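You operate a simulated robot arm through the tools that you are given. There is no shell and no other tool.

You run a simulated robot arm. Do the job below in one go: nothing can be reset, and whatever is moved stays where it is left.

JOB
Clear the jam: waisted bottle off, spill wiped, reset, the table's round bottle run in.
Fine: waisted one into the grey tray; teal pad, put back; leave the tray's round bottle; stop the table once the other stands in the lane. Set down upright: what you pick out. What is to be rubbed or washed off counts as gone when no trace of it is left.

It is judged by the outcome, as a careful person would: the job done as asked, and still so three seconds after it is handed in. It fails if anything else is knocked over, pushed out of place, dropped, spilled or broken.

ROBOT AND FRAMES
A 7-joint arm with a two-finger parallel gripper, fixed in place. Base frame: the origin is at the foot of the arm, x ahead of it, y to its left, z up. Lengths are in mm, angles in degrees, forces in N, time in s.
With the tool pointing down near the work surface it reaches from about 400 to 900 mm from the base axis. Its first joint turns from -143.0 to 143.0 degrees. Payload 3 kg.
The TCP is the grasp point between the finger pads, 30 mm short of the fingertips. In the tool frame z runs along the fingers and y along their closing line. The gripper opens to 94 mm. The fingers are 28 mm wide and 10 mm thick; the gripper's body (50 by 96 mm) begins 55 mm behind the TCP.
Orientation is that of the tool frame in the base frame, as a unit quaternion [w, x, y, z]. With the fingers straight down and closing along the base's y, the tool's x points along the base's -x, its y along +y and its z along -z.

CONTROLS
- The arm moves only by the tool step_arm. Its argument "steps" is a list of rows, each an object of numbers (a shift or turn left out is 0, a gripper value left out holds the last): "x", "y", "z": the shift along the base's x, y, z in units of 20 mm (1.0 is 20 mm); "ax", "ay", "az": the turn, a rotation vector about the base's x, y, z in units of 8 degrees (1.0 is 8 degrees); "grip": the gripper command, from -1 (fully open) to 1 (shut), values between in proportion. In form: [{"x": .., "y": .., "z": .., "ax": .., "ay": .., "az": .., "grip": ..}, ...]. A call has 1 to 20 rows; each row shifts and turns the commanded pose from where the row before left it. A call with a number of a shift or a turn outside -1 to 1 is refused whole. A row lasts 0.2 s, in which the tool goes at most 50 mm and 8.6 degrees; a call with a longer step from one row to the next is refused whole, and so is a gripper value outside its range. Where a pose cannot be reached the arm comes as near as it can. A force on the tool above 40 N (or 10 N above the force at the start of the call, whichever is more), or a blocked arm, ends the call early, and 0.2 s more pass. The fingers move at their own pace (about 72 mm/s each) and stop on an object; they squeeze with about 31 N. The grip force told is the motor's: it shows also when the fingers shut on nothing. Time passes only in rows, and 0.2 s behind the last, so rows that do not move let the fingers close. It gives the time, the measured TCP pose, the force on the tool (base axes), the opening and the grip force at its end, in the units of the frame above (readings bear some noise), with the torque about the TCP (base axes, N m) and any sound that the robot's microphone picked up.
- Cameras (640 x 400 px; columns grow to the right, rows downward): "scene" is fixed at [50.2, 648.8, 1449.5]; the picture's right is [-0.13, -0.99, 0.00], its down [-0.79, 0.10, -0.61] and it looks along [0.60, -0.08, -0.79] (base axes); focal length 345 px, centre (320, 200). "wrist" rides on the gripper at [76, 14, -103] in the tool frame; the picture's right is [-0.18, 0.98, 0.00], its down [-0.75, -0.14, -0.64] and it looks along [-0.63, -0.12, 0.77] (tool axes); focal length 243 px, centre (320, 200).
- camera(camera): a new picture of that camera. The clock stands still meanwhile.
- measure_at(camera, pixels): for up to 12 pixels [column, row] of the newest picture of that camera ("zoom" is the newest enlarged one), the place [x, y, z] in the base frame of the surface seen there, good to about 2 mm. The clock stands still meanwhile.
- close_up(camera, box): a new picture of the part [left, top, right, bottom] of that camera's present view, enlarged. The clock stands still meanwhile.
- close_job(): hands the job in; it is judged then, once.

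Open the gripper and draw the arm clear of the work before you hand the job in, unless the task says otherwise.

The tools are called after "Request:" by a JSON object that holds its "api" and its "payload". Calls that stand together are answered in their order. step_arm: Moves the arm, as the interface text tells. Its arguments: {"type":"object","properties":{"steps":{"type":"array","items":{"type":"object","properties":{"x":{"type":"number"},"y":{"type":"number"},"z":{"type":"number"},"ax":{"type":"number"},"ay":{"type":"number"},"az":{"type":"number"},"grip":{"type":"number"}}}}},"required":["steps"]} The other tools are called the same way: camera (camera) takes a picture; measure_at (camera, pixels) gives the place of the surface under pixels of a picture; close_up (camera, box) takes an enlarged picture of a part of a camera's view; close_job () hands the job in.

At the start:

```text
clock: 0.0
eef_pos: [467.3, 451.0, 1097.4]
tool_rot: [0.0, 0.0, 1.0, 0.0]
force: [0.6, -0.4, 0.9]
moment: [0.0, -0.01, 0.03]
grip_width: 93.9
grip_force: 0.0
```

scene: 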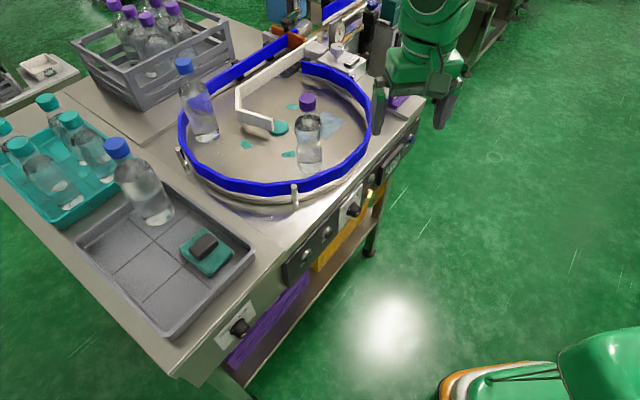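
wrist: 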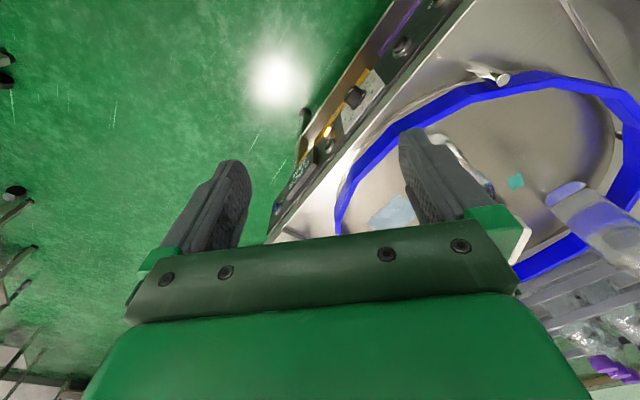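

I start by looking closer at the table and the control panel before moving anything.

Request:
{"api": "close_up", "payload": {"camera": "scene", "box": [160, 40, 400, 210]}}

Request:
{"api": "close_up", "payload": {"camera": "scene", "box": [200, 120, 430, 370]}}

Request:
{"api": "close_up", "payload": {"camera": "scene", "box": [60, 130, 270, 340]}}

Request:
{"api": "close_up", "payload": {"camera": "scene", "box": [230, 0, 430, 120]}}

```text
2.35 times, centred on (280, 125) of scene
```

zoom: 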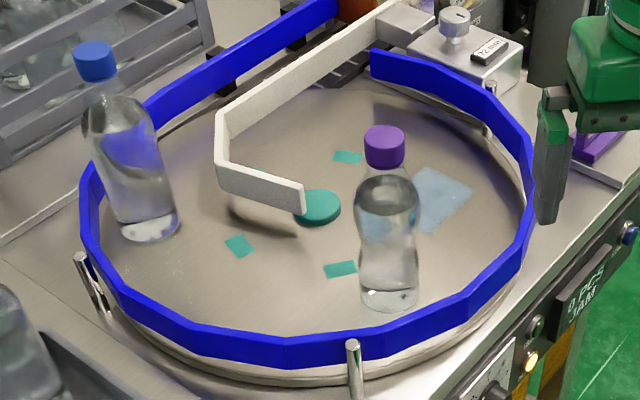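

```text
1.60 times, centred on (315, 245) of scene
```

zoom: 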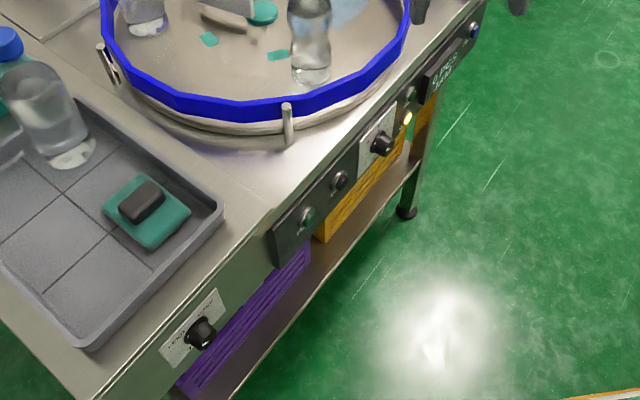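

```text
1.90 times, centred on (165, 235) of scene
```

zoom: 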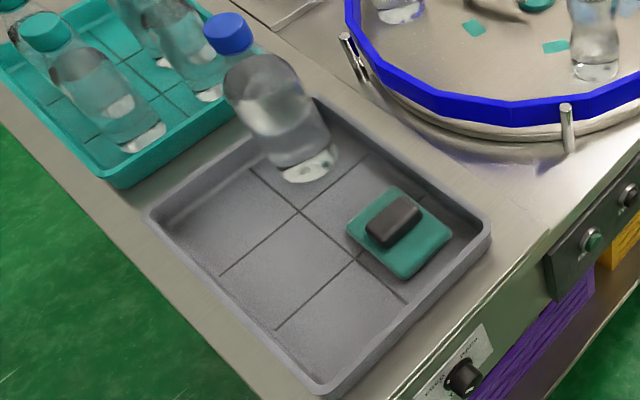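

```text
3.20 times, centred on (330, 60) of scene
```

zoom: 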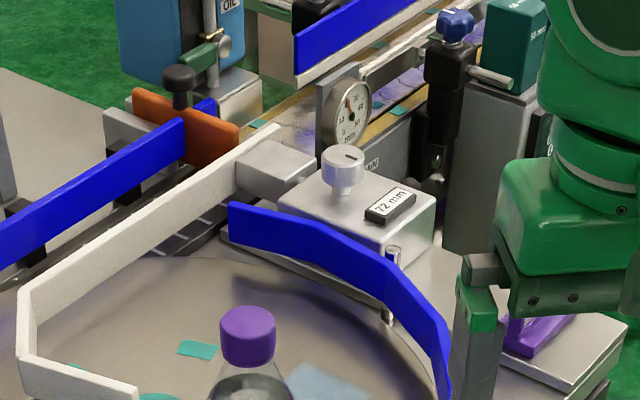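

The panel lies along the near edge from about (235,330) to (410,130); I enlarge each part to read the labels.

Request:
{"api": "close_up", "payload": {"camera": "scene", "box": [360, 110, 430, 180]}}

Request:
{"api": "close_up", "payload": {"camera": "scene", "box": [330, 160, 400, 230]}}

Request:
{"api": "close_up", "payload": {"camera": "scene", "box": [275, 210, 345, 290]}}

Request:
{"api": "close_up", "payload": {"camera": "scene", "box": [205, 300, 275, 370]}}

Request:
{"api": "close_up", "payload": {"camera": "scene", "box": [260, 80, 350, 170]}}

Request:
{"api": "camera", "payload": {"camera": "wrist"}}

Request:
{"api": "camera", "payload": {"camera": "scene"}}

```text
5.71 times, centred on (395, 145) of scene
```

zoom: 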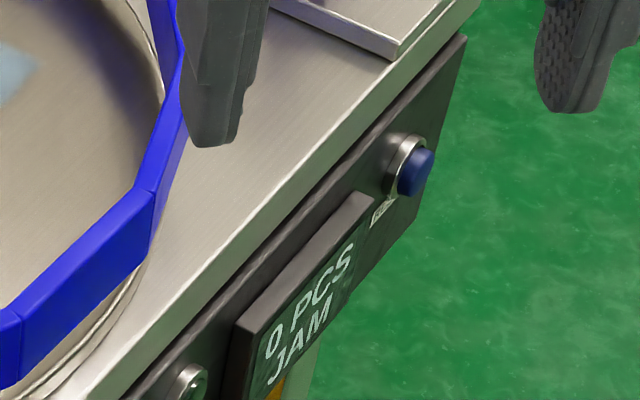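

```text
5.71 times, centred on (365, 195) of scene
```

zoom: 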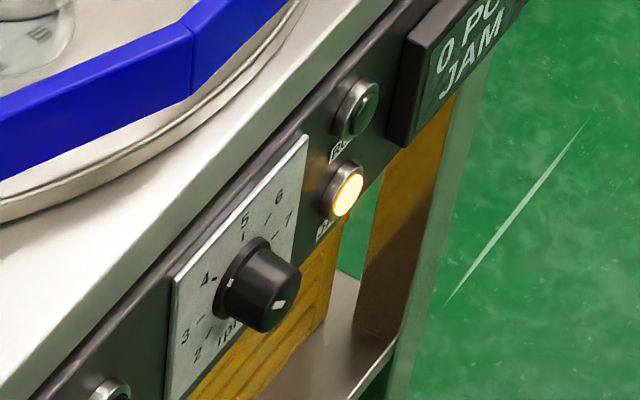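

```text
5.00 times, centred on (310, 250) of scene
```

zoom: 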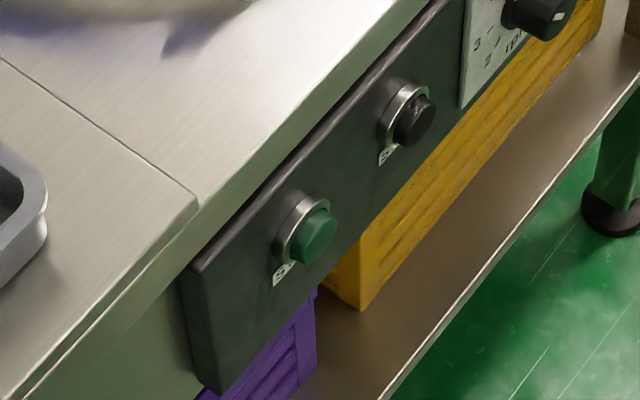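

```text
5.71 times, centred on (240, 335) of scene
```

zoom: 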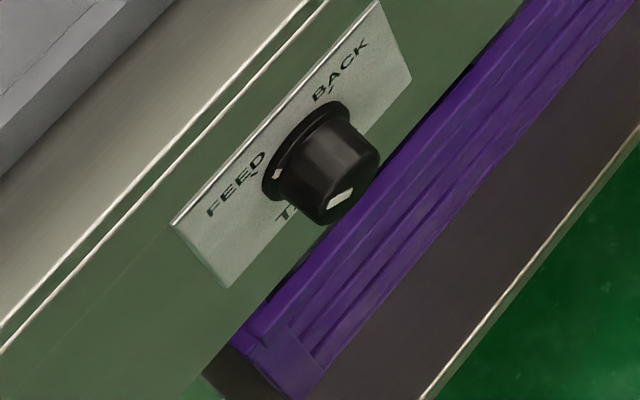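

```text
4.44 times, centred on (305, 125) of scene
```

zoom: 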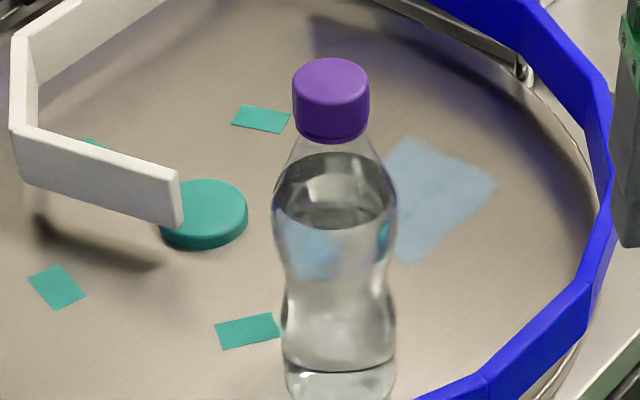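

```text
taken
```

wrist: 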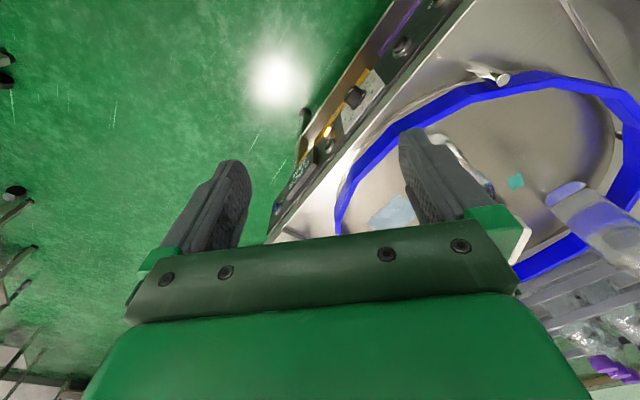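

```text
taken
```

scene: 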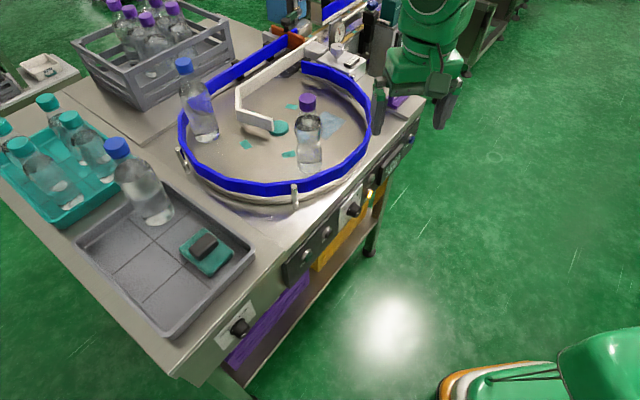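

Purple-capped waisted bottle at (308,130), blue-capped round at (200,110), spill patch (330,125), teal pad (207,252), panel buttons at (410,138), (328,232), (308,258), dial (352,208), FEED/BACK switch (240,328). I measure them all.

Request:
{"api": "measure_at", "payload": {"camera": "scene", "pixels": [[307, 98], [310, 166], [183, 63], [205, 136], [330, 122], [280, 127], [205, 245], [195, 258], [225, 258], [117, 146], [155, 220], [140, 258]]}}

Request:
{"api": "measure_at", "payload": {"camera": "scene", "pixels": [[410, 139], [405, 140], [330, 231], [309, 257], [353, 209], [368, 194], [371, 180], [240, 328], [300, 245], [390, 163], [246, 310], [235, 325]]}}

Request:
{"api": "measure_at", "payload": {"camera": "scene", "pixels": [[238, 108], [272, 127], [240, 84], [302, 45], [303, 63], [360, 95], [371, 130], [350, 172], [293, 185], [230, 184], [185, 150], [180, 120]]}}

Request:
{"api": "measure_at", "payload": {"camera": "scene", "pixels": [[320, 112], [342, 121], [326, 138], [318, 130], [290, 106], [288, 154], [245, 144], [230, 150], [297, 190], [180, 152], [285, 40], [316, 34]]}}

```text
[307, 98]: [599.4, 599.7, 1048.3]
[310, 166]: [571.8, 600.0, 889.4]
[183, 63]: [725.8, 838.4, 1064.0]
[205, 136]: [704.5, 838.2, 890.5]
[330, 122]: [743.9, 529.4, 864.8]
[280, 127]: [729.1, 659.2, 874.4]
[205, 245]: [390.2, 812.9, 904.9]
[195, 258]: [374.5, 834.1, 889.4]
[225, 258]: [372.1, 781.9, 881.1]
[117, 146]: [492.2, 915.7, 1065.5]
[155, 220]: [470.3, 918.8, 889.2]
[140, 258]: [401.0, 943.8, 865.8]
```

```text
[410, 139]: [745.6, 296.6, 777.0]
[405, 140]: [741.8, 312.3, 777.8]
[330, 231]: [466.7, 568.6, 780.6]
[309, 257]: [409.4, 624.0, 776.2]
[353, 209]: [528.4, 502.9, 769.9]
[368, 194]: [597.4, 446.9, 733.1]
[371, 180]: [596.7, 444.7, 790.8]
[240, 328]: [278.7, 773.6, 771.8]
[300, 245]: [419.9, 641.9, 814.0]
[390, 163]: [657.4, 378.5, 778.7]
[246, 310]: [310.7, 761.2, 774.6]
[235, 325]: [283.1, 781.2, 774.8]
```

```text
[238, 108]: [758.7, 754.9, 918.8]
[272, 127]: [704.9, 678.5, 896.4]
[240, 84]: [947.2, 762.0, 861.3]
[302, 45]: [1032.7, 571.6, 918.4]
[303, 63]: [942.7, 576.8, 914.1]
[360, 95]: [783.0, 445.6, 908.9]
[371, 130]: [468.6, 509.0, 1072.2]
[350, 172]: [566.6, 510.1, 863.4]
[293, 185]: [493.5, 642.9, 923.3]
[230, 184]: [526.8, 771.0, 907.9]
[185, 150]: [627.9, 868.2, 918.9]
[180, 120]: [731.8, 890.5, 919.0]
```

```text
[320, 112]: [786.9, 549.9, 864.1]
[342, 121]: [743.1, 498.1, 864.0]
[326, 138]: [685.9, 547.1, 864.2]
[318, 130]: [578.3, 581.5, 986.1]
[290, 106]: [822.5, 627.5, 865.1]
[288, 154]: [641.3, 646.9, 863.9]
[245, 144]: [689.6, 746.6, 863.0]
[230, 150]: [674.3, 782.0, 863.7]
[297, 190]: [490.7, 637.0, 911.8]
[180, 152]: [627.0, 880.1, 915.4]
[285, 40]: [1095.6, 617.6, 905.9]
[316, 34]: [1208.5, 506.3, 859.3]
```

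I enlarge the switch, dial and lane areas further for labels and pointer positions.

Request:
{"api": "close_up", "payload": {"camera": "scene", "box": [220, 305, 260, 345]}}

Request:
{"api": "close_up", "payload": {"camera": "scene", "box": [335, 175, 385, 225]}}

Request:
{"api": "close_up", "payload": {"camera": "scene", "box": [260, 0, 380, 80]}}

Request:
{"api": "close_up", "payload": {"camera": "scene", "box": [170, 30, 310, 130]}}

Request:
{"api": "close_up", "payload": {"camera": "wrist", "box": [260, 0, 480, 240]}}

Request:
{"api": "measure_at", "payload": {"camera": "scene", "pixels": [[78, 243], [168, 330], [253, 250], [170, 187], [145, 235], [195, 290], [170, 262], [115, 262], [160, 300], [215, 265], [180, 235], [130, 235]]}}

```text
10.00 times, centred on (240, 325) of scene
```

zoom: 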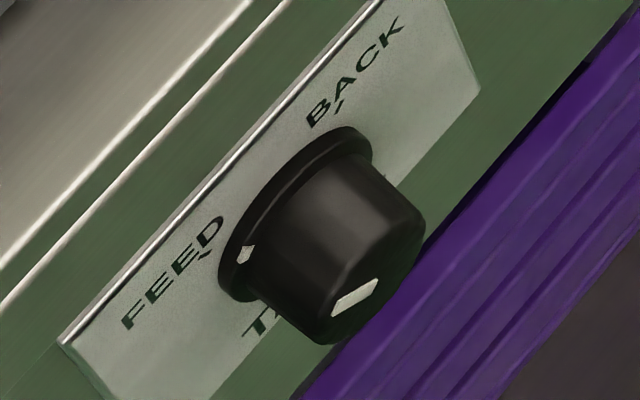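

```text
8.00 times, centred on (360, 200) of scene
```

zoom: 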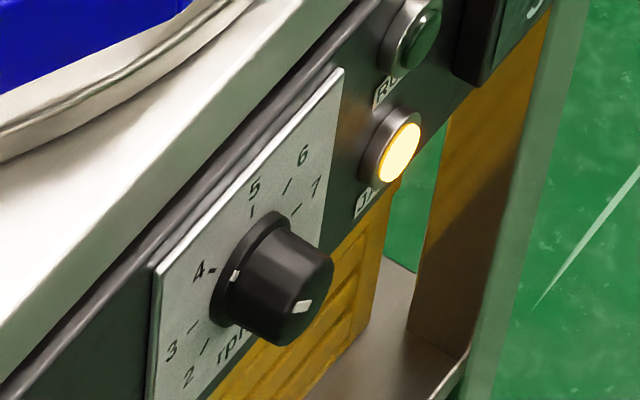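

```text
5.00 times, centred on (320, 40) of scene
```

zoom: 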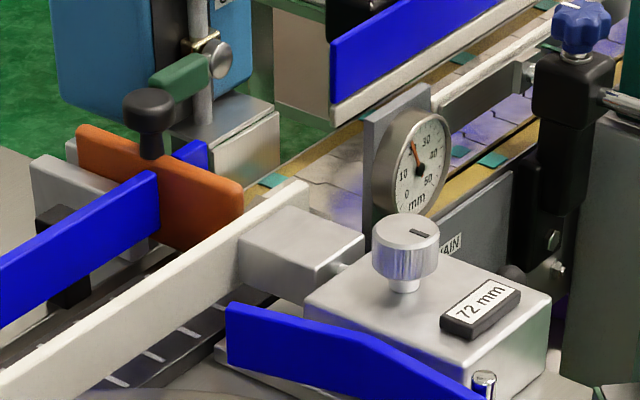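

```text
4.00 times, centred on (240, 80) of scene
```

zoom: 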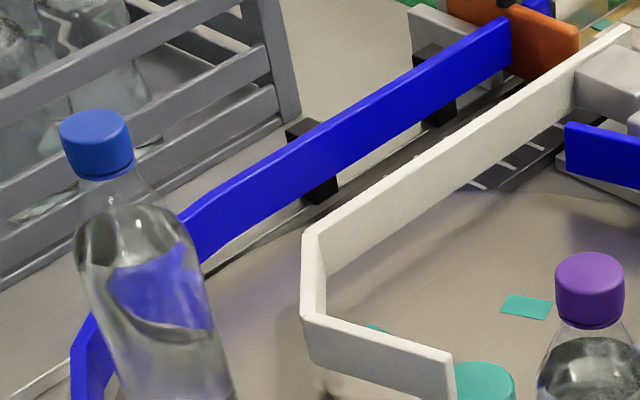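

```text
1.67 times, centred on (370, 120) of wrist
```

zoom: 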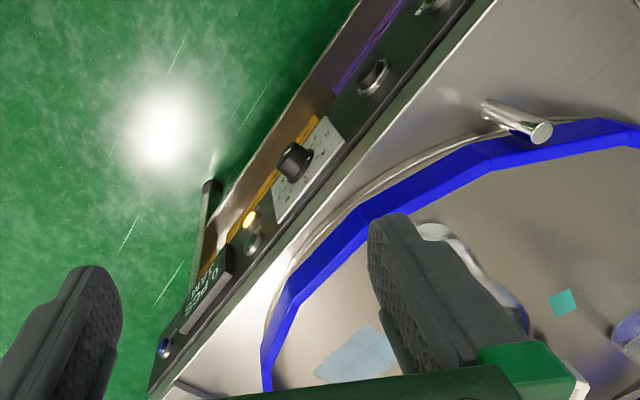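

```text
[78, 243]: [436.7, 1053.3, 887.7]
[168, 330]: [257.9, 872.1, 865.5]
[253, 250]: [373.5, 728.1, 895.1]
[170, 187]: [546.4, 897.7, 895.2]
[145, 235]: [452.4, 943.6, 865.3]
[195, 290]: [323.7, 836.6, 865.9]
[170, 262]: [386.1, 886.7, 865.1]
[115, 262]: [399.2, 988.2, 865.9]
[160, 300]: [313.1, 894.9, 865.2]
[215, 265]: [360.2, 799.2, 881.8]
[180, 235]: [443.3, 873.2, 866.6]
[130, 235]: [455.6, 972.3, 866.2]
```

The waisted bottle's cap centre is at about (599, 600, 1050), and the switch pointer reads FEED with the amber jam lamp lit. I move above that bottle first, a bit higher, and look again.

Request:
{"api": "step_arm", "payload": {"steps": [{"z": 1, "grip": -1}, {"z": 1}, {"x": 0.825, "y": 0.93}, {"x": 0.825, "y": 0.93}, {"x": 0.825, "y": 0.93}, {"x": 0.825, "y": 0.93}, {"x": 0.825, "y": 0.93}, {"x": 0.825, "y": 0.93}, {"x": 0.825, "y": 0.93}, {"x": 0.825, "y": 0.94}, {}]}}

Request:
{"api": "camera", "payload": {"camera": "wrist"}}

Request:
{"api": "camera", "payload": {"camera": "scene"}}

```text
clock: 2.4
eef_pos: [571.8, 569.7, 1137.7]
tool_rot: [0.0, 0.0, 1.0, 0.001]
force: [0.5, -0.7, 0.6]
moment: [-0.01, 0.0, 0.02]
grip_width: 94.0
grip_force: 0.1
out of reach, approached as far as the arm can: row 9, 10
```

```text
taken
```

wrist: 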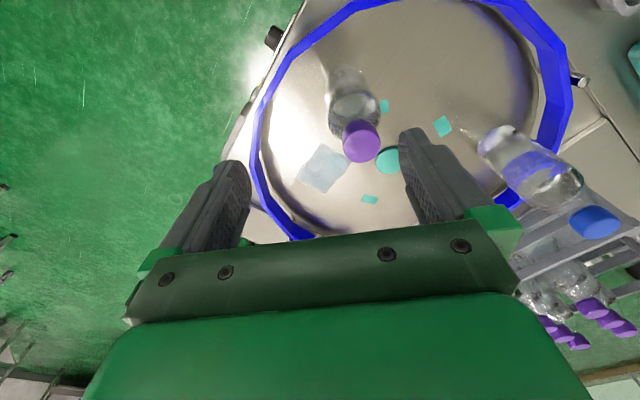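

```text
taken
```

scene: 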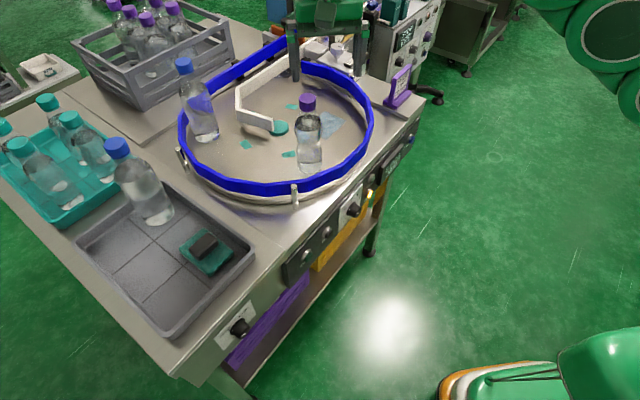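

At z 1137 the reach ends at r≈807 mm, so I'll turn the tool to face radially (yaw +45°) and tilt the fingers outward about 20°, backing off slightly as I do so.

Request:
{"api": "step_arm", "payload": {"steps": [{"x": -1, "y": -1, "az": 0.9375}, {"x": -1, "y": -1, "az": 0.9375}, {"az": 0.9375}, {"az": 0.9375}, {"az": 0.9375}, {"az": 0.9375}, {"ax": 0.6, "ay": -0.6}, {"ax": 0.6, "ay": -0.6}, {"ax": 0.6, "ay": -0.6}, {}]}}

```text
clock: 4.6
eef_pos: [532.0, 530.3, 1137.8]
tool_rot: [0.164, -0.377, 0.909, 0.068]
force: [0.7, -0.2, -0.6]
moment: [-0.02, -0.02, 0.0]
grip_width: 94.1
grip_force: 0.1
```

The turned and tilted pose is good. I descend to cap height (z≈1046) short of the bottle and then slide in radially with the fingers straddling the cap.

Request:
{"api": "step_arm", "payload": {"steps": [{"z": -1}, {"z": -1}, {"z": -1}, {"z": -1}, {"z": -0.6}, {"x": 0.5, "y": 0.5}, {"x": 0.5, "y": 0.5}, {}]}}

Request:
{"api": "camera", "payload": {"camera": "wrist"}}

Request:
{"api": "close_up", "payload": {"camera": "scene", "box": [240, 50, 400, 200]}}

```text
clock: 6.4
eef_pos: [550.6, 548.1, 1045.1]
tool_rot: [0.164, -0.377, 0.909, 0.068]
force: [0.0, 0.0, 0.1]
moment: [0.01, -0.01, 0.02]
grip_width: 94.0
grip_force: 0.1
```

```text
taken
```

wrist: 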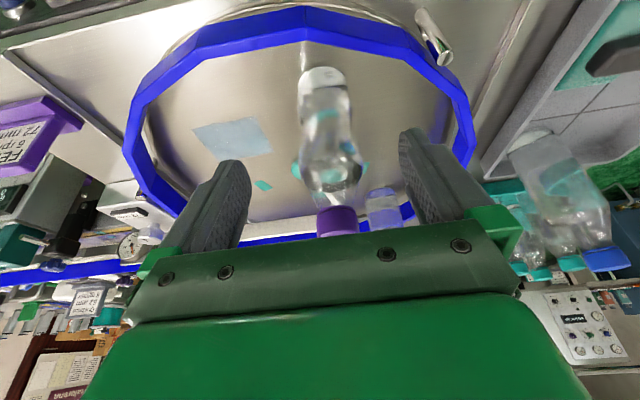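

```text
2.67 times, centred on (320, 125) of scene
```

zoom: 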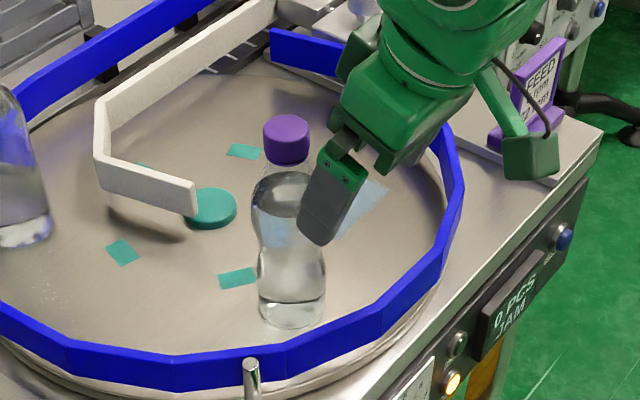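

A purple placard with settings shows at wrist (30,130) and other signs at (85,300); I read these before going on.

Request:
{"api": "close_up", "payload": {"camera": "wrist", "box": [0, 80, 90, 170]}}

Request:
{"api": "close_up", "payload": {"camera": "wrist", "box": [0, 200, 160, 400]}}

Request:
{"api": "close_up", "payload": {"camera": "wrist", "box": [520, 270, 640, 380]}}

Request:
{"api": "close_up", "payload": {"camera": "scene", "box": [370, 40, 430, 120]}}

```text
4.44 times, centred on (45, 125) of wrist
```

zoom: 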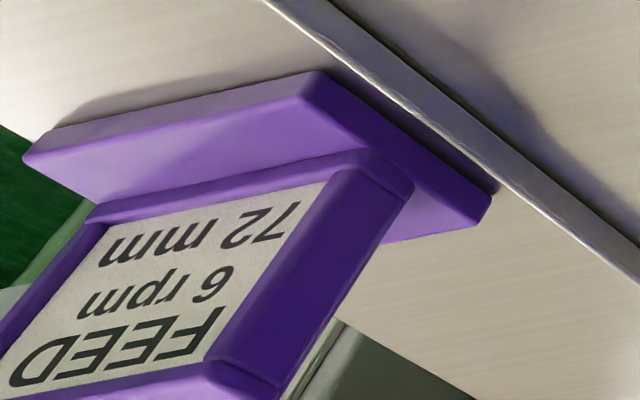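

```text
2.00 times, centred on (80, 300) of wrist
```

zoom: 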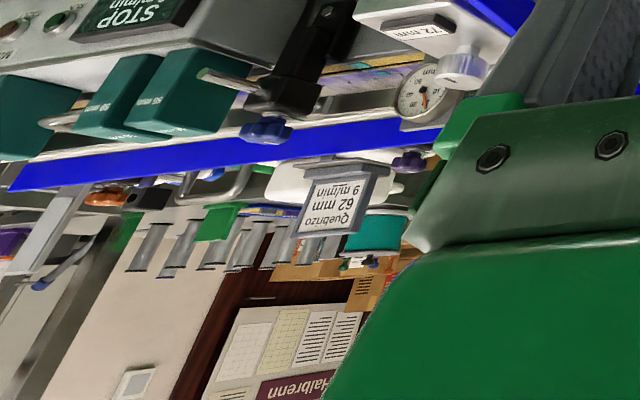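

```text
3.64 times, centred on (580, 325) of wrist
```

zoom: 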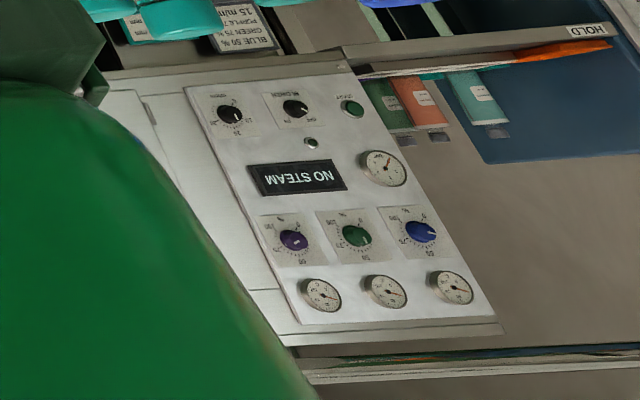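

```text
5.00 times, centred on (400, 80) of scene
```

zoom: 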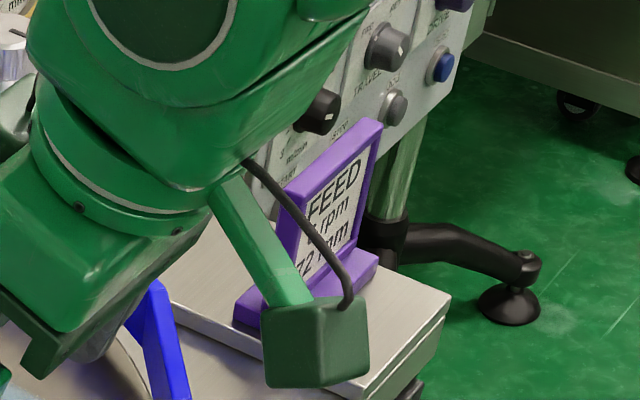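

The placard reads FEED / 6 rpm / 72 mm, useful for checking the table's setting later. Now I slide the open fingers over the purple cap at about (599,600) and close.

Request:
{"api": "step_arm", "payload": {"steps": [{"x": 0.6, "y": 0.65}, {"x": 0.6, "y": 0.65}, {"x": 0.6, "y": 0.65}, {"x": 0.6, "y": 0.65}, {}, {}]}}

Request:
{"api": "camera", "payload": {"camera": "wrist"}}

Request:
{"api": "close_up", "payload": {"camera": "scene", "box": [240, 50, 400, 200]}}

```text
clock: 7.8
eef_pos: [600.7, 601.3, 1044.9]
tool_rot: [0.163, -0.377, 0.909, 0.068]
force: [1.0, 0.0, -0.6]
moment: [0.02, 0.0, -0.01]
grip_width: 93.9
grip_force: 0.1
```

```text
taken
```

wrist: 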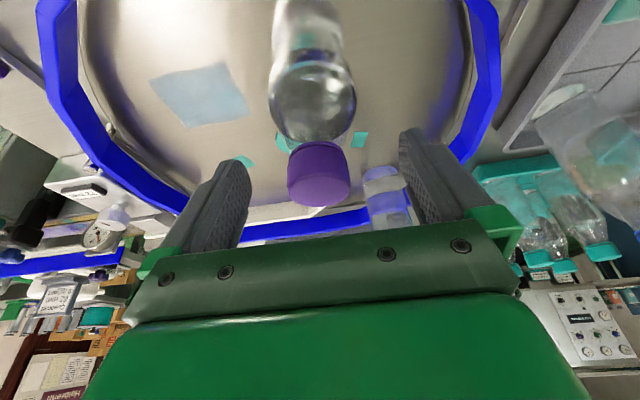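

```text
2.67 times, centred on (320, 125) of scene
```

zoom: 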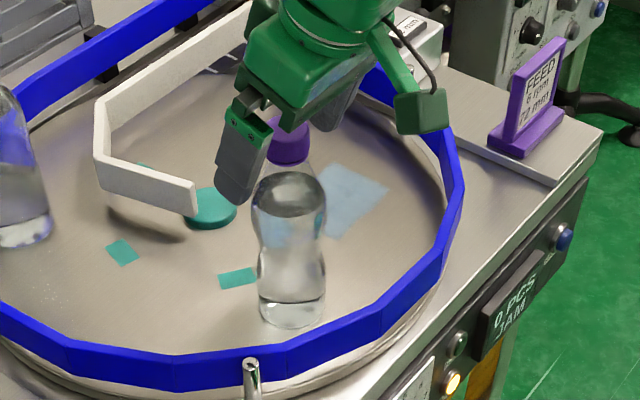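

The cap sits at wrist (318,172), right between the pads. I close the gripper and hold.

Request:
{"api": "step_arm", "payload": {"steps": [{"grip": 1}, {}, {}, {}, {}]}}

Request:
{"api": "close_up", "payload": {"camera": "scene", "box": [240, 50, 400, 200]}}

```text
clock: 9.0
eef_pos: [600.8, 602.2, 1047.5]
tool_rot: [0.164, -0.376, 0.909, 0.067]
force: [0.7, -2.6, 8.4]
moment: [-0.13, -0.04, 0.0]
grip_width: 33.4
grip_force: 31.1
```

```text
2.67 times, centred on (320, 125) of scene
```

zoom: 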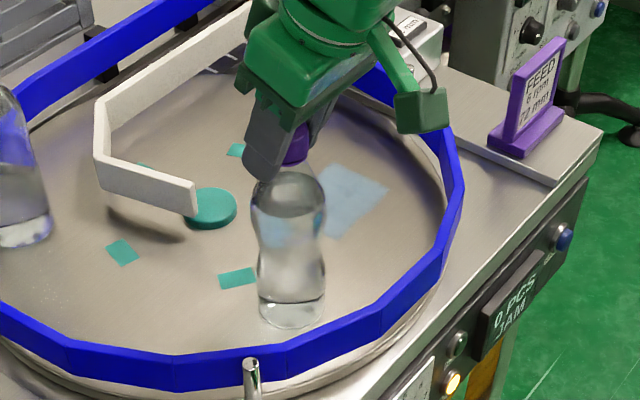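

The cap is held (33 mm). I check the tray geometry precisely to choose the place for it.

Request:
{"api": "close_up", "payload": {"camera": "scene", "box": [65, 180, 265, 345]}}

Request:
{"api": "measure_at", "payload": {"camera": "zoom", "pixels": [[330, 455], [320, 440], [330, 380], [270, 320], [400, 330], [420, 350], [470, 300], [540, 250], [440, 280], [370, 230], [300, 300], [350, 360]]}}

```text
2.42 times, centred on (165, 262) of scene
```

zoom: 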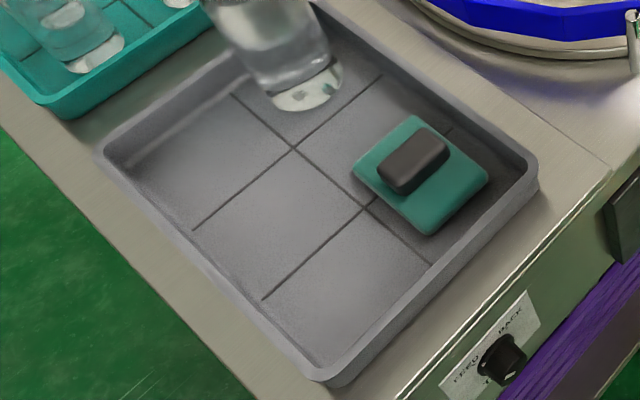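

```text
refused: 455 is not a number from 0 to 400
```

Request:
{"api": "measure_at", "payload": {"camera": "zoom", "pixels": [[320, 362], [265, 299], [365, 210], [432, 262], [335, 290], [345, 250], [430, 235], [488, 178], [352, 172], [415, 118], [292, 149], [342, 375]]}}

Request:
{"api": "measure_at", "payload": {"camera": "zoom", "pixels": [[400, 325], [385, 325], [535, 180], [520, 175], [310, 372], [415, 165], [378, 170], [450, 150], [405, 192], [435, 130], [350, 300], [375, 270]]}}

```text
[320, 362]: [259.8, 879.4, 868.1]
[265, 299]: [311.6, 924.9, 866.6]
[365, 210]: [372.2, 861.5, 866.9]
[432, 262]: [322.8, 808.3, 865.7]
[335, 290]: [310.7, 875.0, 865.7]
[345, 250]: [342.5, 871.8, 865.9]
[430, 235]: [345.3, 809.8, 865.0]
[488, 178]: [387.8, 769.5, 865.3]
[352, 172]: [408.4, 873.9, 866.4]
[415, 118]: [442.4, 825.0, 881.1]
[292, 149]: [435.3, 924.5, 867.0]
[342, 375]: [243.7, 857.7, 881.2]
```

```text
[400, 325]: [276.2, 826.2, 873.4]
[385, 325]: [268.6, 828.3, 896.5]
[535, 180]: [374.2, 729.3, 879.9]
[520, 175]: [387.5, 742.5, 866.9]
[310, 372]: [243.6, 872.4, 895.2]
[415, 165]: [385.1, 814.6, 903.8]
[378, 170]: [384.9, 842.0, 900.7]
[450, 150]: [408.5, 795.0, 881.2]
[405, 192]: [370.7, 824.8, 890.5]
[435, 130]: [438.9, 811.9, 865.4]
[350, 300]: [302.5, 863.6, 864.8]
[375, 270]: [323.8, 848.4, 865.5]
```

For more reach into the tray's free near cell (about (312,856), r≈911) I want a steeper tilt, so I open, tilt another ~14° about the grasp point, raise 4 mm, and regrip while the bottle still stands.

Request:
{"api": "step_arm", "payload": {"steps": [{"grip": -1}, {}, {}, {"ax": 0.64, "ay": -0.64}, {"ax": 0.64, "ay": -0.64}, {"z": 0.2}, {}]}}

Request:
{"api": "camera", "payload": {"camera": "wrist"}}

Request:
{"api": "close_up", "payload": {"camera": "scene", "box": [240, 50, 400, 200]}}

```text
clock: 10.6
eef_pos: [599.8, 601.8, 1049.8]
tool_rot: [0.276, -0.367, 0.881, 0.116]
force: [0.0, 0.9, 0.2]
moment: [0.03, 0.02, 0.04]
grip_width: 94.1
grip_force: 0.0
```

```text
taken
```

wrist: 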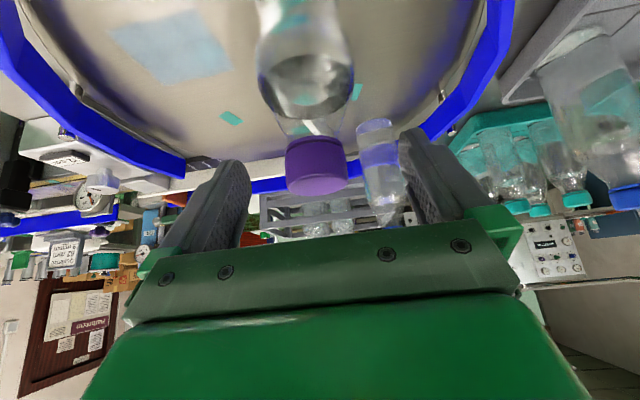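

```text
2.67 times, centred on (320, 125) of scene
```

zoom: 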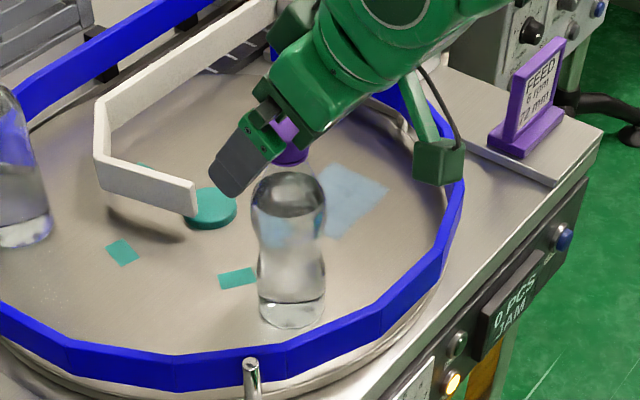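

The cap sits at (317,165), within the lower pad area. I lower 2 mm and close.

Request:
{"api": "step_arm", "payload": {"steps": [{"z": -0.1}, {"grip": 1}, {}, {}, {}, {}]}}

Request:
{"api": "step_arm", "payload": {"steps": [{"z": 0.5}, {"z": 0.5}, {"z": 0.5}, {"z": 0.5}, {}]}}

Request:
{"api": "close_up", "payload": {"camera": "scene", "box": [240, 50, 400, 200]}}

Request:
{"api": "camera", "payload": {"camera": "wrist"}}

```text
clock: 12.0
eef_pos: [597.4, 600.2, 1048.4]
tool_rot: [0.276, -0.366, 0.881, 0.115]
force: [0.8, -1.1, 1.6]
moment: [-0.11, -0.12, 0.0]
grip_width: 32.6
grip_force: 31.0
```

```text
clock: 13.2
eef_pos: [599.3, 601.8, 1087.5]
tool_rot: [0.277, -0.366, 0.881, 0.115]
force: [-1.4, 0.2, -3.2]
moment: [0.08, 0.12, 0.02]
grip_width: 32.5
grip_force: 31.0
```

```text
2.67 times, centred on (320, 125) of scene
```

zoom: 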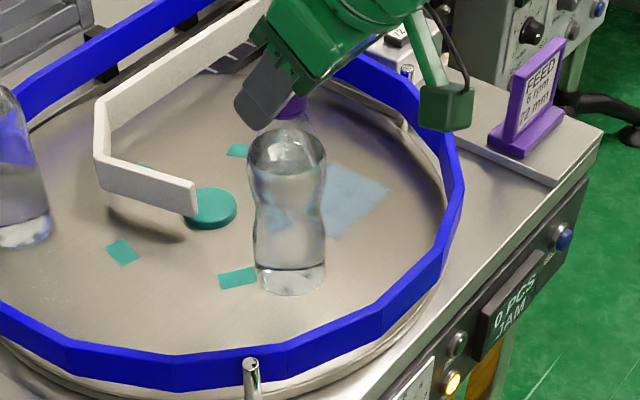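

```text
taken
```

wrist: 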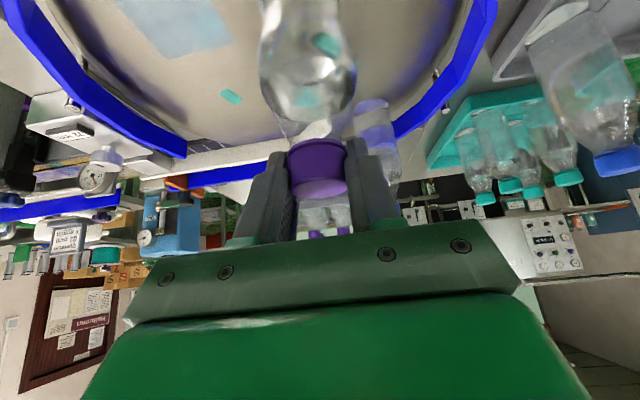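

The bottle hangs upright. I lift it clear of the rail (bottom ≈950) and swing it around the base toward the tray.

Request:
{"api": "step_arm", "payload": {"steps": [{"z": 0.5}, {"z": 0.5}, {"z": 0.5}, {"z": 0.5}, {"z": 0.4}, {}]}}

Request:
{"api": "step_arm", "payload": {"steps": [{"x": -0.3, "y": 0.24, "az": 0.06}, {"x": -0.599, "y": 0.478, "az": 0.13}, {"x": -0.599, "y": 0.478, "az": 0.13}, {"x": -0.599, "y": 0.478, "az": 0.13}, {"x": -0.599, "y": 0.478, "az": 0.13}, {"x": -0.599, "y": 0.478, "az": 0.13}, {"x": -0.599, "y": 0.478, "az": 0.13}, {"x": -0.599, "y": 0.478, "az": 0.13}, {"x": -0.599, "y": 0.478, "az": 0.13}, {"x": -0.599, "y": 0.478, "az": 0.13}, {"x": -0.599, "y": 0.478, "az": 0.13}, {"x": -0.599, "y": 0.478, "az": 0.13}, {"x": -0.3, "y": 0.24, "az": 0.06}, {}]}}

Request:
{"api": "camera", "payload": {"camera": "scene"}}

```text
clock: 14.6
eef_pos: [599.1, 600.8, 1135.6]
tool_rot: [0.278, -0.366, 0.881, 0.115]
force: [-0.3, 0.6, -3.7]
moment: [0.02, 0.01, 0.0]
grip_width: 32.3
grip_force: 31.0
```

```text
clock: 17.6
eef_pos: [455.1, 717.2, 1134.5]
tool_rot: [0.262, -0.458, 0.837, 0.144]
force: [-0.2, 0.1, -3.7]
moment: [0.01, -0.01, -0.01]
grip_width: 32.3
grip_force: 30.5
```

```text
taken
```

scene: 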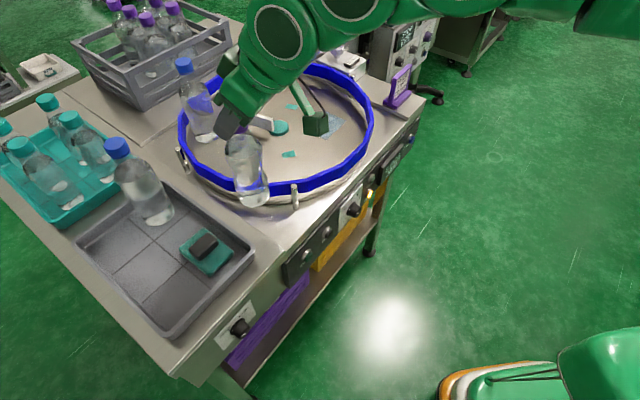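

The bottle hangs above the rail at (247,170), upright. I continue the swing to azimuth 70°.

Request:
{"api": "step_arm", "payload": {"steps": [{"x": -0.344, "y": 0.17, "az": 0.06}, {"x": -0.688, "y": 0.339, "az": 0.13}, {"x": -0.688, "y": 0.339, "az": 0.13}, {"x": -0.688, "y": 0.339, "az": 0.13}, {"x": -0.688, "y": 0.339, "az": 0.13}, {"x": -0.688, "y": 0.339, "az": 0.13}, {"x": -0.688, "y": 0.339, "az": 0.13}, {"x": -0.688, "y": 0.339, "az": 0.13}, {"x": -0.688, "y": 0.339, "az": 0.13}, {"x": -0.688, "y": 0.339, "az": 0.13}, {"x": -0.688, "y": 0.339, "az": 0.13}, {"x": -0.688, "y": 0.339, "az": 0.13}, {"x": -0.344, "y": 0.17, "az": 0.06}, {}]}}

Request:
{"api": "camera", "payload": {"camera": "scene"}}

```text
clock: 20.6
eef_pos: [288.2, 798.6, 1135.0]
tool_rot: [0.245, -0.547, 0.782, 0.172]
force: [0.2, 0.0, -3.9]
moment: [0.02, -0.02, -0.02]
grip_width: 32.5
grip_force: 31.1
```

```text
taken
```

scene: 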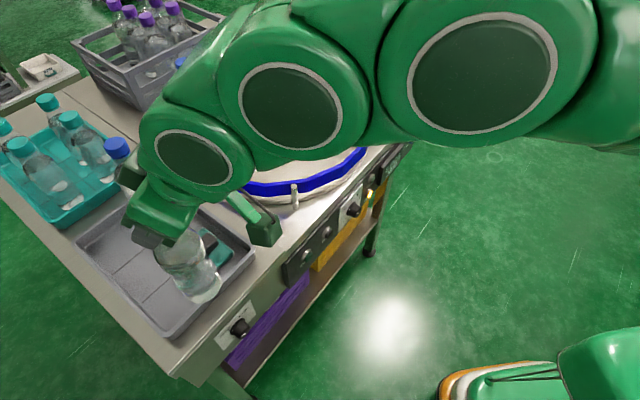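

Bottle is over the tray's near edge. I move out along the radius to (312,856), still high, then look.

Request:
{"api": "step_arm", "payload": {"steps": [{"x": 0.24, "y": 0.57}, {"x": 0.24, "y": 0.57}, {"x": 0.24, "y": 0.57}, {"x": 0.24, "y": 0.57}, {"x": 0.24, "y": 0.57}, {}]}}

Request:
{"api": "camera", "payload": {"camera": "wrist"}}

Request:
{"api": "close_up", "payload": {"camera": "scene", "box": [65, 180, 265, 345]}}

```text
clock: 22.0
eef_pos: [313.3, 855.1, 1135.0]
tool_rot: [0.246, -0.546, 0.782, 0.17]
force: [0.2, 0.3, -4.0]
moment: [0.0, -0.01, 0.05]
grip_width: 32.5
grip_force: 30.6
```

```text
taken
```

wrist: 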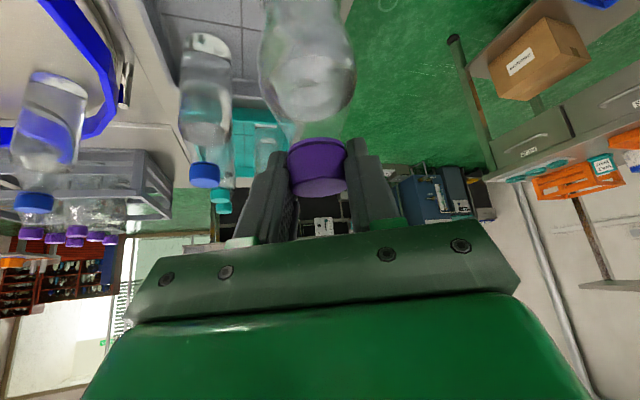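

```text
2.42 times, centred on (165, 262) of scene
```

zoom: 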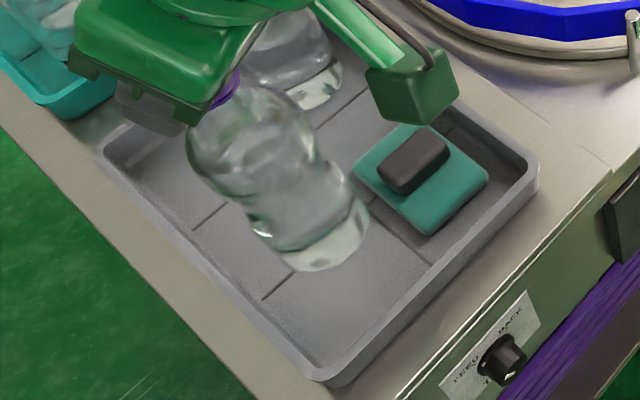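

It hangs over the free cell, clear of the pad and the round bottle. I lower 82 mm, slowing at the end.

Request:
{"api": "step_arm", "payload": {"steps": [{"z": -0.5}, {"z": -0.5}, {"z": -0.5}, {"z": -0.5}, {"z": -0.5}, {"z": -0.5}, {"z": -0.5}, {"z": -0.4}, {"z": -0.15}, {}]}}

Request:
{"api": "close_up", "payload": {"camera": "scene", "box": [65, 180, 265, 345]}}

```text
clock: 24.2
eef_pos: [314.3, 856.5, 1054.6]
tool_rot: [0.246, -0.547, 0.782, 0.172]
force: [0.0, -0.2, -3.2]
moment: [0.02, 0.0, -0.01]
grip_width: 32.2
grip_force: 31.1
```

```text
2.42 times, centred on (165, 262) of scene
```

zoom: 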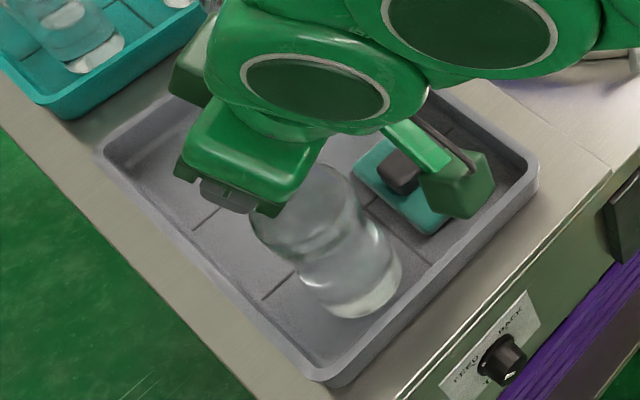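

Still hanging (−3.2 N). I lower in 1 mm rows until it touches.

Request:
{"api": "step_arm", "payload": {"steps": [{"z": -0.06}, {"z": -0.06}, {"z": -0.06}, {}]}}

Request:
{"api": "step_arm", "payload": {"steps": [{"z": -0.05}, {"z": -0.05}, {}]}}

```text
clock: 25.2
eef_pos: [313.2, 855.9, 1050.6]
tool_rot: [0.245, -0.546, 0.783, 0.171]
force: [0.5, -0.8, -2.9]
moment: [0.0, 0.04, 0.01]
grip_width: 32.1
grip_force: 31.1
```

```text
clock: 26.0
eef_pos: [312.8, 855.6, 1051.1]
tool_rot: [0.246, -0.547, 0.782, 0.172]
force: [-2.4, 2.6, 21.9]
moment: [0.21, 0.22, 0.11]
grip_width: 32.3
grip_force: 31.3
```

Contact (+22 N). I ease up half a millimetre and open the fingers, then look.

Request:
{"api": "step_arm", "payload": {"steps": [{"z": 0.03}, {}]}}

Request:
{"api": "step_arm", "payload": {"steps": [{"grip": -0.2}, {"grip": -1}, {}, {}, {}]}}

Request:
{"api": "camera", "payload": {"camera": "wrist"}}

Request:
{"api": "close_up", "payload": {"camera": "scene", "box": [65, 180, 265, 345]}}

```text
clock: 26.6
eef_pos: [314.3, 855.8, 1049.3]
tool_rot: [0.246, -0.546, 0.782, 0.172]
force: [-0.9, 5.9, 17.2]
moment: [0.49, 0.04, -0.01]
grip_width: 32.4
grip_force: 31.5
```

```text
clock: 27.8
eef_pos: [313.7, 854.0, 1049.0]
tool_rot: [0.244, -0.547, 0.782, 0.172]
force: [0.4, 0.2, 0.1]
moment: [0.01, 0.0, 0.0]
grip_width: 94.0
grip_force: 0.0
```

```text
taken
```

wrist: 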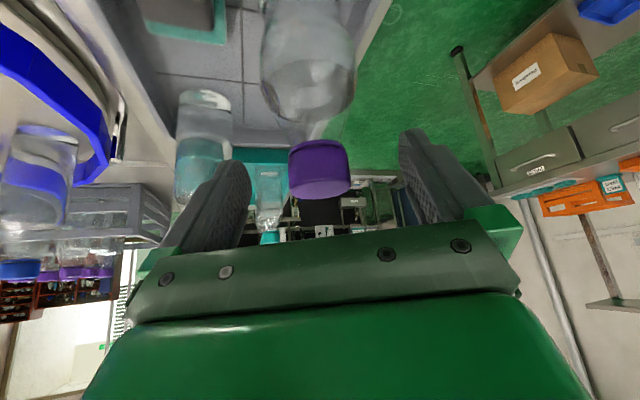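

```text
2.42 times, centred on (165, 262) of scene
```

zoom: 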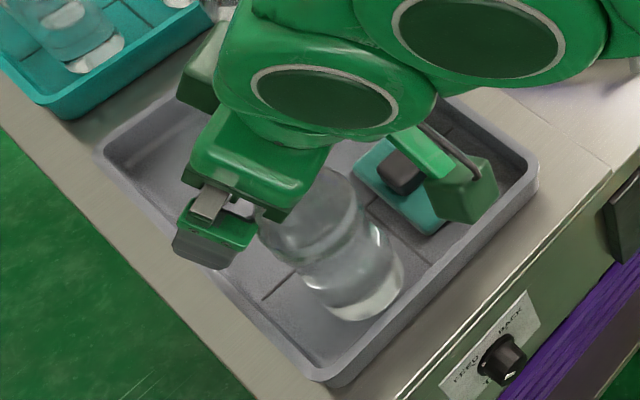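

The bottle stands free at wrist (318,170). I back out radially inward with a slight rise, then view the tray.

Request:
{"api": "step_arm", "payload": {"steps": [{"x": -0.17, "y": -0.47, "z": 0.2}, {"x": -0.3, "y": -0.8, "z": 0.3}, {"x": -0.34, "y": -0.94, "z": 0.5}, {"x": -0.34, "y": -0.94, "z": 1}, {"x": -0.34, "y": -0.94, "z": 1}, {"x": -0.34, "y": -0.94, "z": 1}, {"x": -0.34, "y": -0.94, "z": 0.5}, {"x": -0.34, "y": -0.94, "z": 0}, {}]}}

Request:
{"api": "camera", "payload": {"camera": "scene"}}

Request:
{"api": "camera", "payload": {"camera": "wrist"}}

```text
clock: 29.8
eef_pos: [264.7, 717.4, 1140.0]
tool_rot: [0.246, -0.547, 0.782, 0.172]
force: [0.7, -0.4, -0.4]
moment: [-0.02, -0.02, 0.02]
grip_width: 94.3
grip_force: 0.0
```

```text
taken
```

scene: 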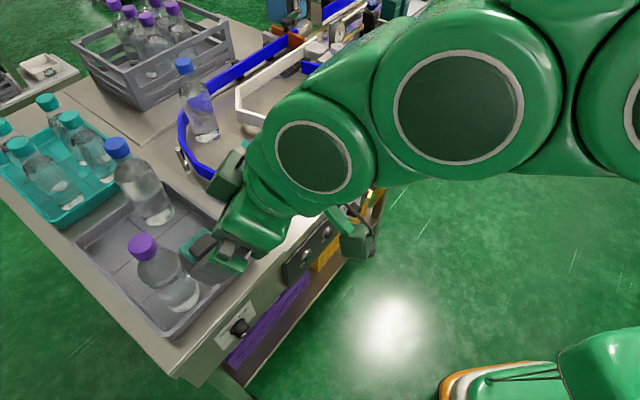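

```text
taken
```

wrist: 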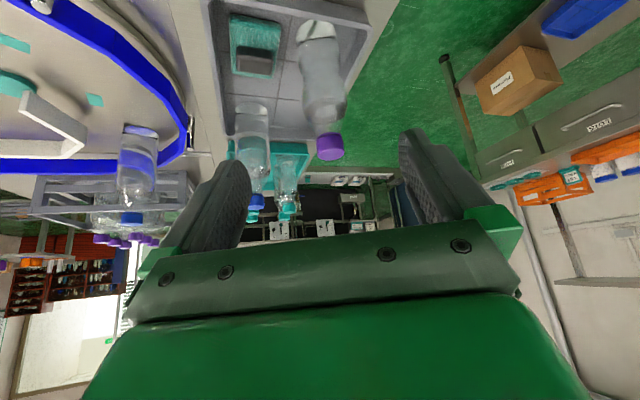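

The waisted bottle stands upright at (165,275). Next the teal pad: I enlarge it in the wrist view (255,45) and measure its handle.

Request:
{"api": "close_up", "payload": {"camera": "wrist", "box": [210, 0, 330, 90]}}

Request:
{"api": "close_up", "payload": {"camera": "scene", "box": [160, 210, 260, 290]}}

```text
4.44 times, centred on (270, 45) of wrist
```

zoom: 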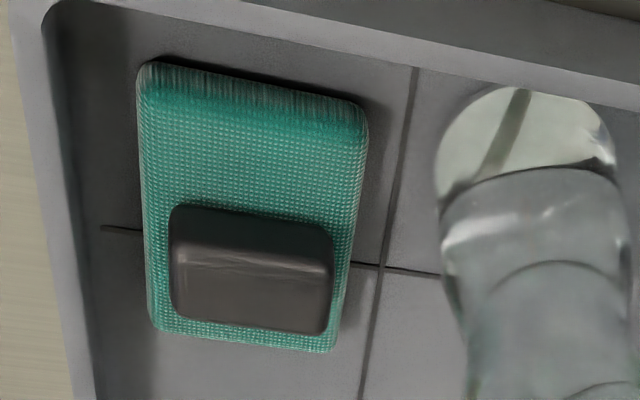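

```text
5.00 times, centred on (210, 250) of scene
```

zoom: 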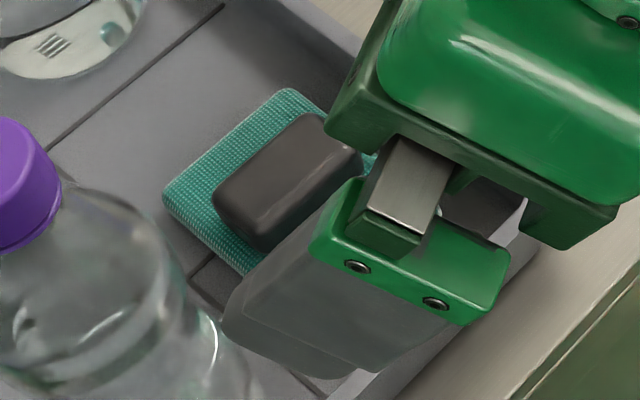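

The handle is a block lying across the pad with its long side tangential. I measure its corners in the latest zoom, and the waisted bottle's position too.

Request:
{"api": "measure_at", "payload": {"camera": "zoom", "pixels": [[222, 188], [308, 120], [350, 152], [268, 215], [285, 165], [218, 205], [255, 240], [170, 195], [288, 92], [240, 262], [30, 180], [290, 170]]}}

Request:
{"api": "close_up", "payload": {"camera": "wrist", "box": [210, 0, 330, 90]}}

Request:
{"api": "measure_at", "payload": {"camera": "zoom", "pixels": [[175, 255], [325, 275], [190, 215], [325, 240], [250, 250], [170, 310], [320, 325], [145, 75], [365, 115], [330, 345], [155, 320], [250, 180]]}}

```text
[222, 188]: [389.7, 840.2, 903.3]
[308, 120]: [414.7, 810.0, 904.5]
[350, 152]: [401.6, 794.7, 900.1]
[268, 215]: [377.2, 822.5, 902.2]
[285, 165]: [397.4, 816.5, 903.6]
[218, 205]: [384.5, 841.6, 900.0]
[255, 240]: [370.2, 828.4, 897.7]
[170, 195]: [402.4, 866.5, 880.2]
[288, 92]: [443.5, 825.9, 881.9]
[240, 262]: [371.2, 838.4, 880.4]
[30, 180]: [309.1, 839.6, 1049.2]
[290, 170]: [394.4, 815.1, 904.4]
```

```text
4.44 times, centred on (270, 45) of wrist
```

zoom: 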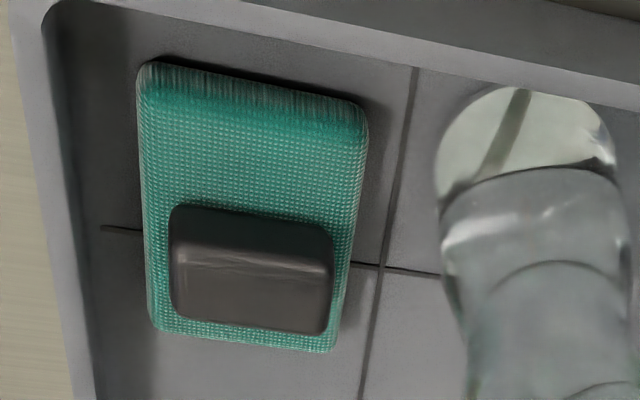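

```text
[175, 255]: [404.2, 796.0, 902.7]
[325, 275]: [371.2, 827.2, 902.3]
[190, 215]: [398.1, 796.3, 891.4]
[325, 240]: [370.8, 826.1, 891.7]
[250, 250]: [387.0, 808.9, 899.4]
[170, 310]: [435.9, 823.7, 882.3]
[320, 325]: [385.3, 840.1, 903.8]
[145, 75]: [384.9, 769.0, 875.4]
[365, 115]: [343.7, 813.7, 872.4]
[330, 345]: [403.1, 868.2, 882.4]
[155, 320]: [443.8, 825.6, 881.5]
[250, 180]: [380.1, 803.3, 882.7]
```

Handle centre is about (395, 819), 46×26 mm, top z 904; pad top 881. I yaw back to 45°, reduce tilt to 20°, set the opening to ~62 mm and go above it.

Request:
{"api": "step_arm", "payload": {"steps": [{"az": -0.78, "grip": -0.32}, {"az": -0.78}, {"az": -0.78}, {"az": -0.785}, {"ax": -0.663, "ay": 0.663}, {"ax": -0.663, "ay": 0.663}, {"x": 0.9, "y": 0.685}, {"x": 0.9, "y": 0.685}, {"x": 0.9, "y": 0.685}, {"x": 0.9, "y": 0.685}, {"x": 0.9, "y": 0.685}, {"x": 0.9, "y": 0.685}, {"x": 0.9, "y": 0.685}, {}]}}

Request:
{"api": "camera", "payload": {"camera": "wrist"}}

Request:
{"api": "camera", "payload": {"camera": "scene"}}

```text
clock: 32.8
eef_pos: [387.7, 802.7, 1137.5]
tool_rot: [0.158, -0.377, 0.91, 0.065]
force: [-0.6, -0.3, 0.9]
moment: [-0.01, 0.02, 0.04]
grip_width: 62.3
grip_force: 0.1
out of reach, approached as far as the arm can: row 13
```

```text
taken
```

wrist: 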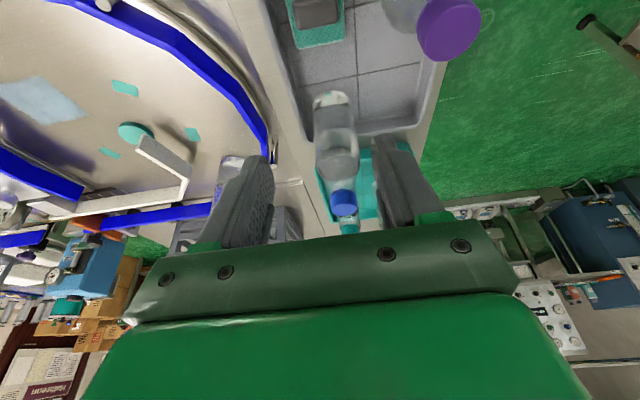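

```text
taken
```

scene: 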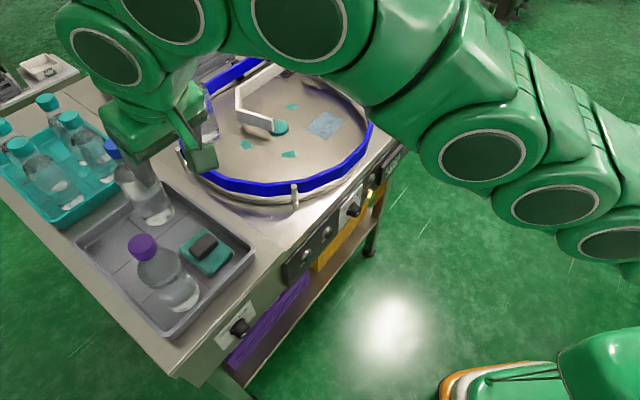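

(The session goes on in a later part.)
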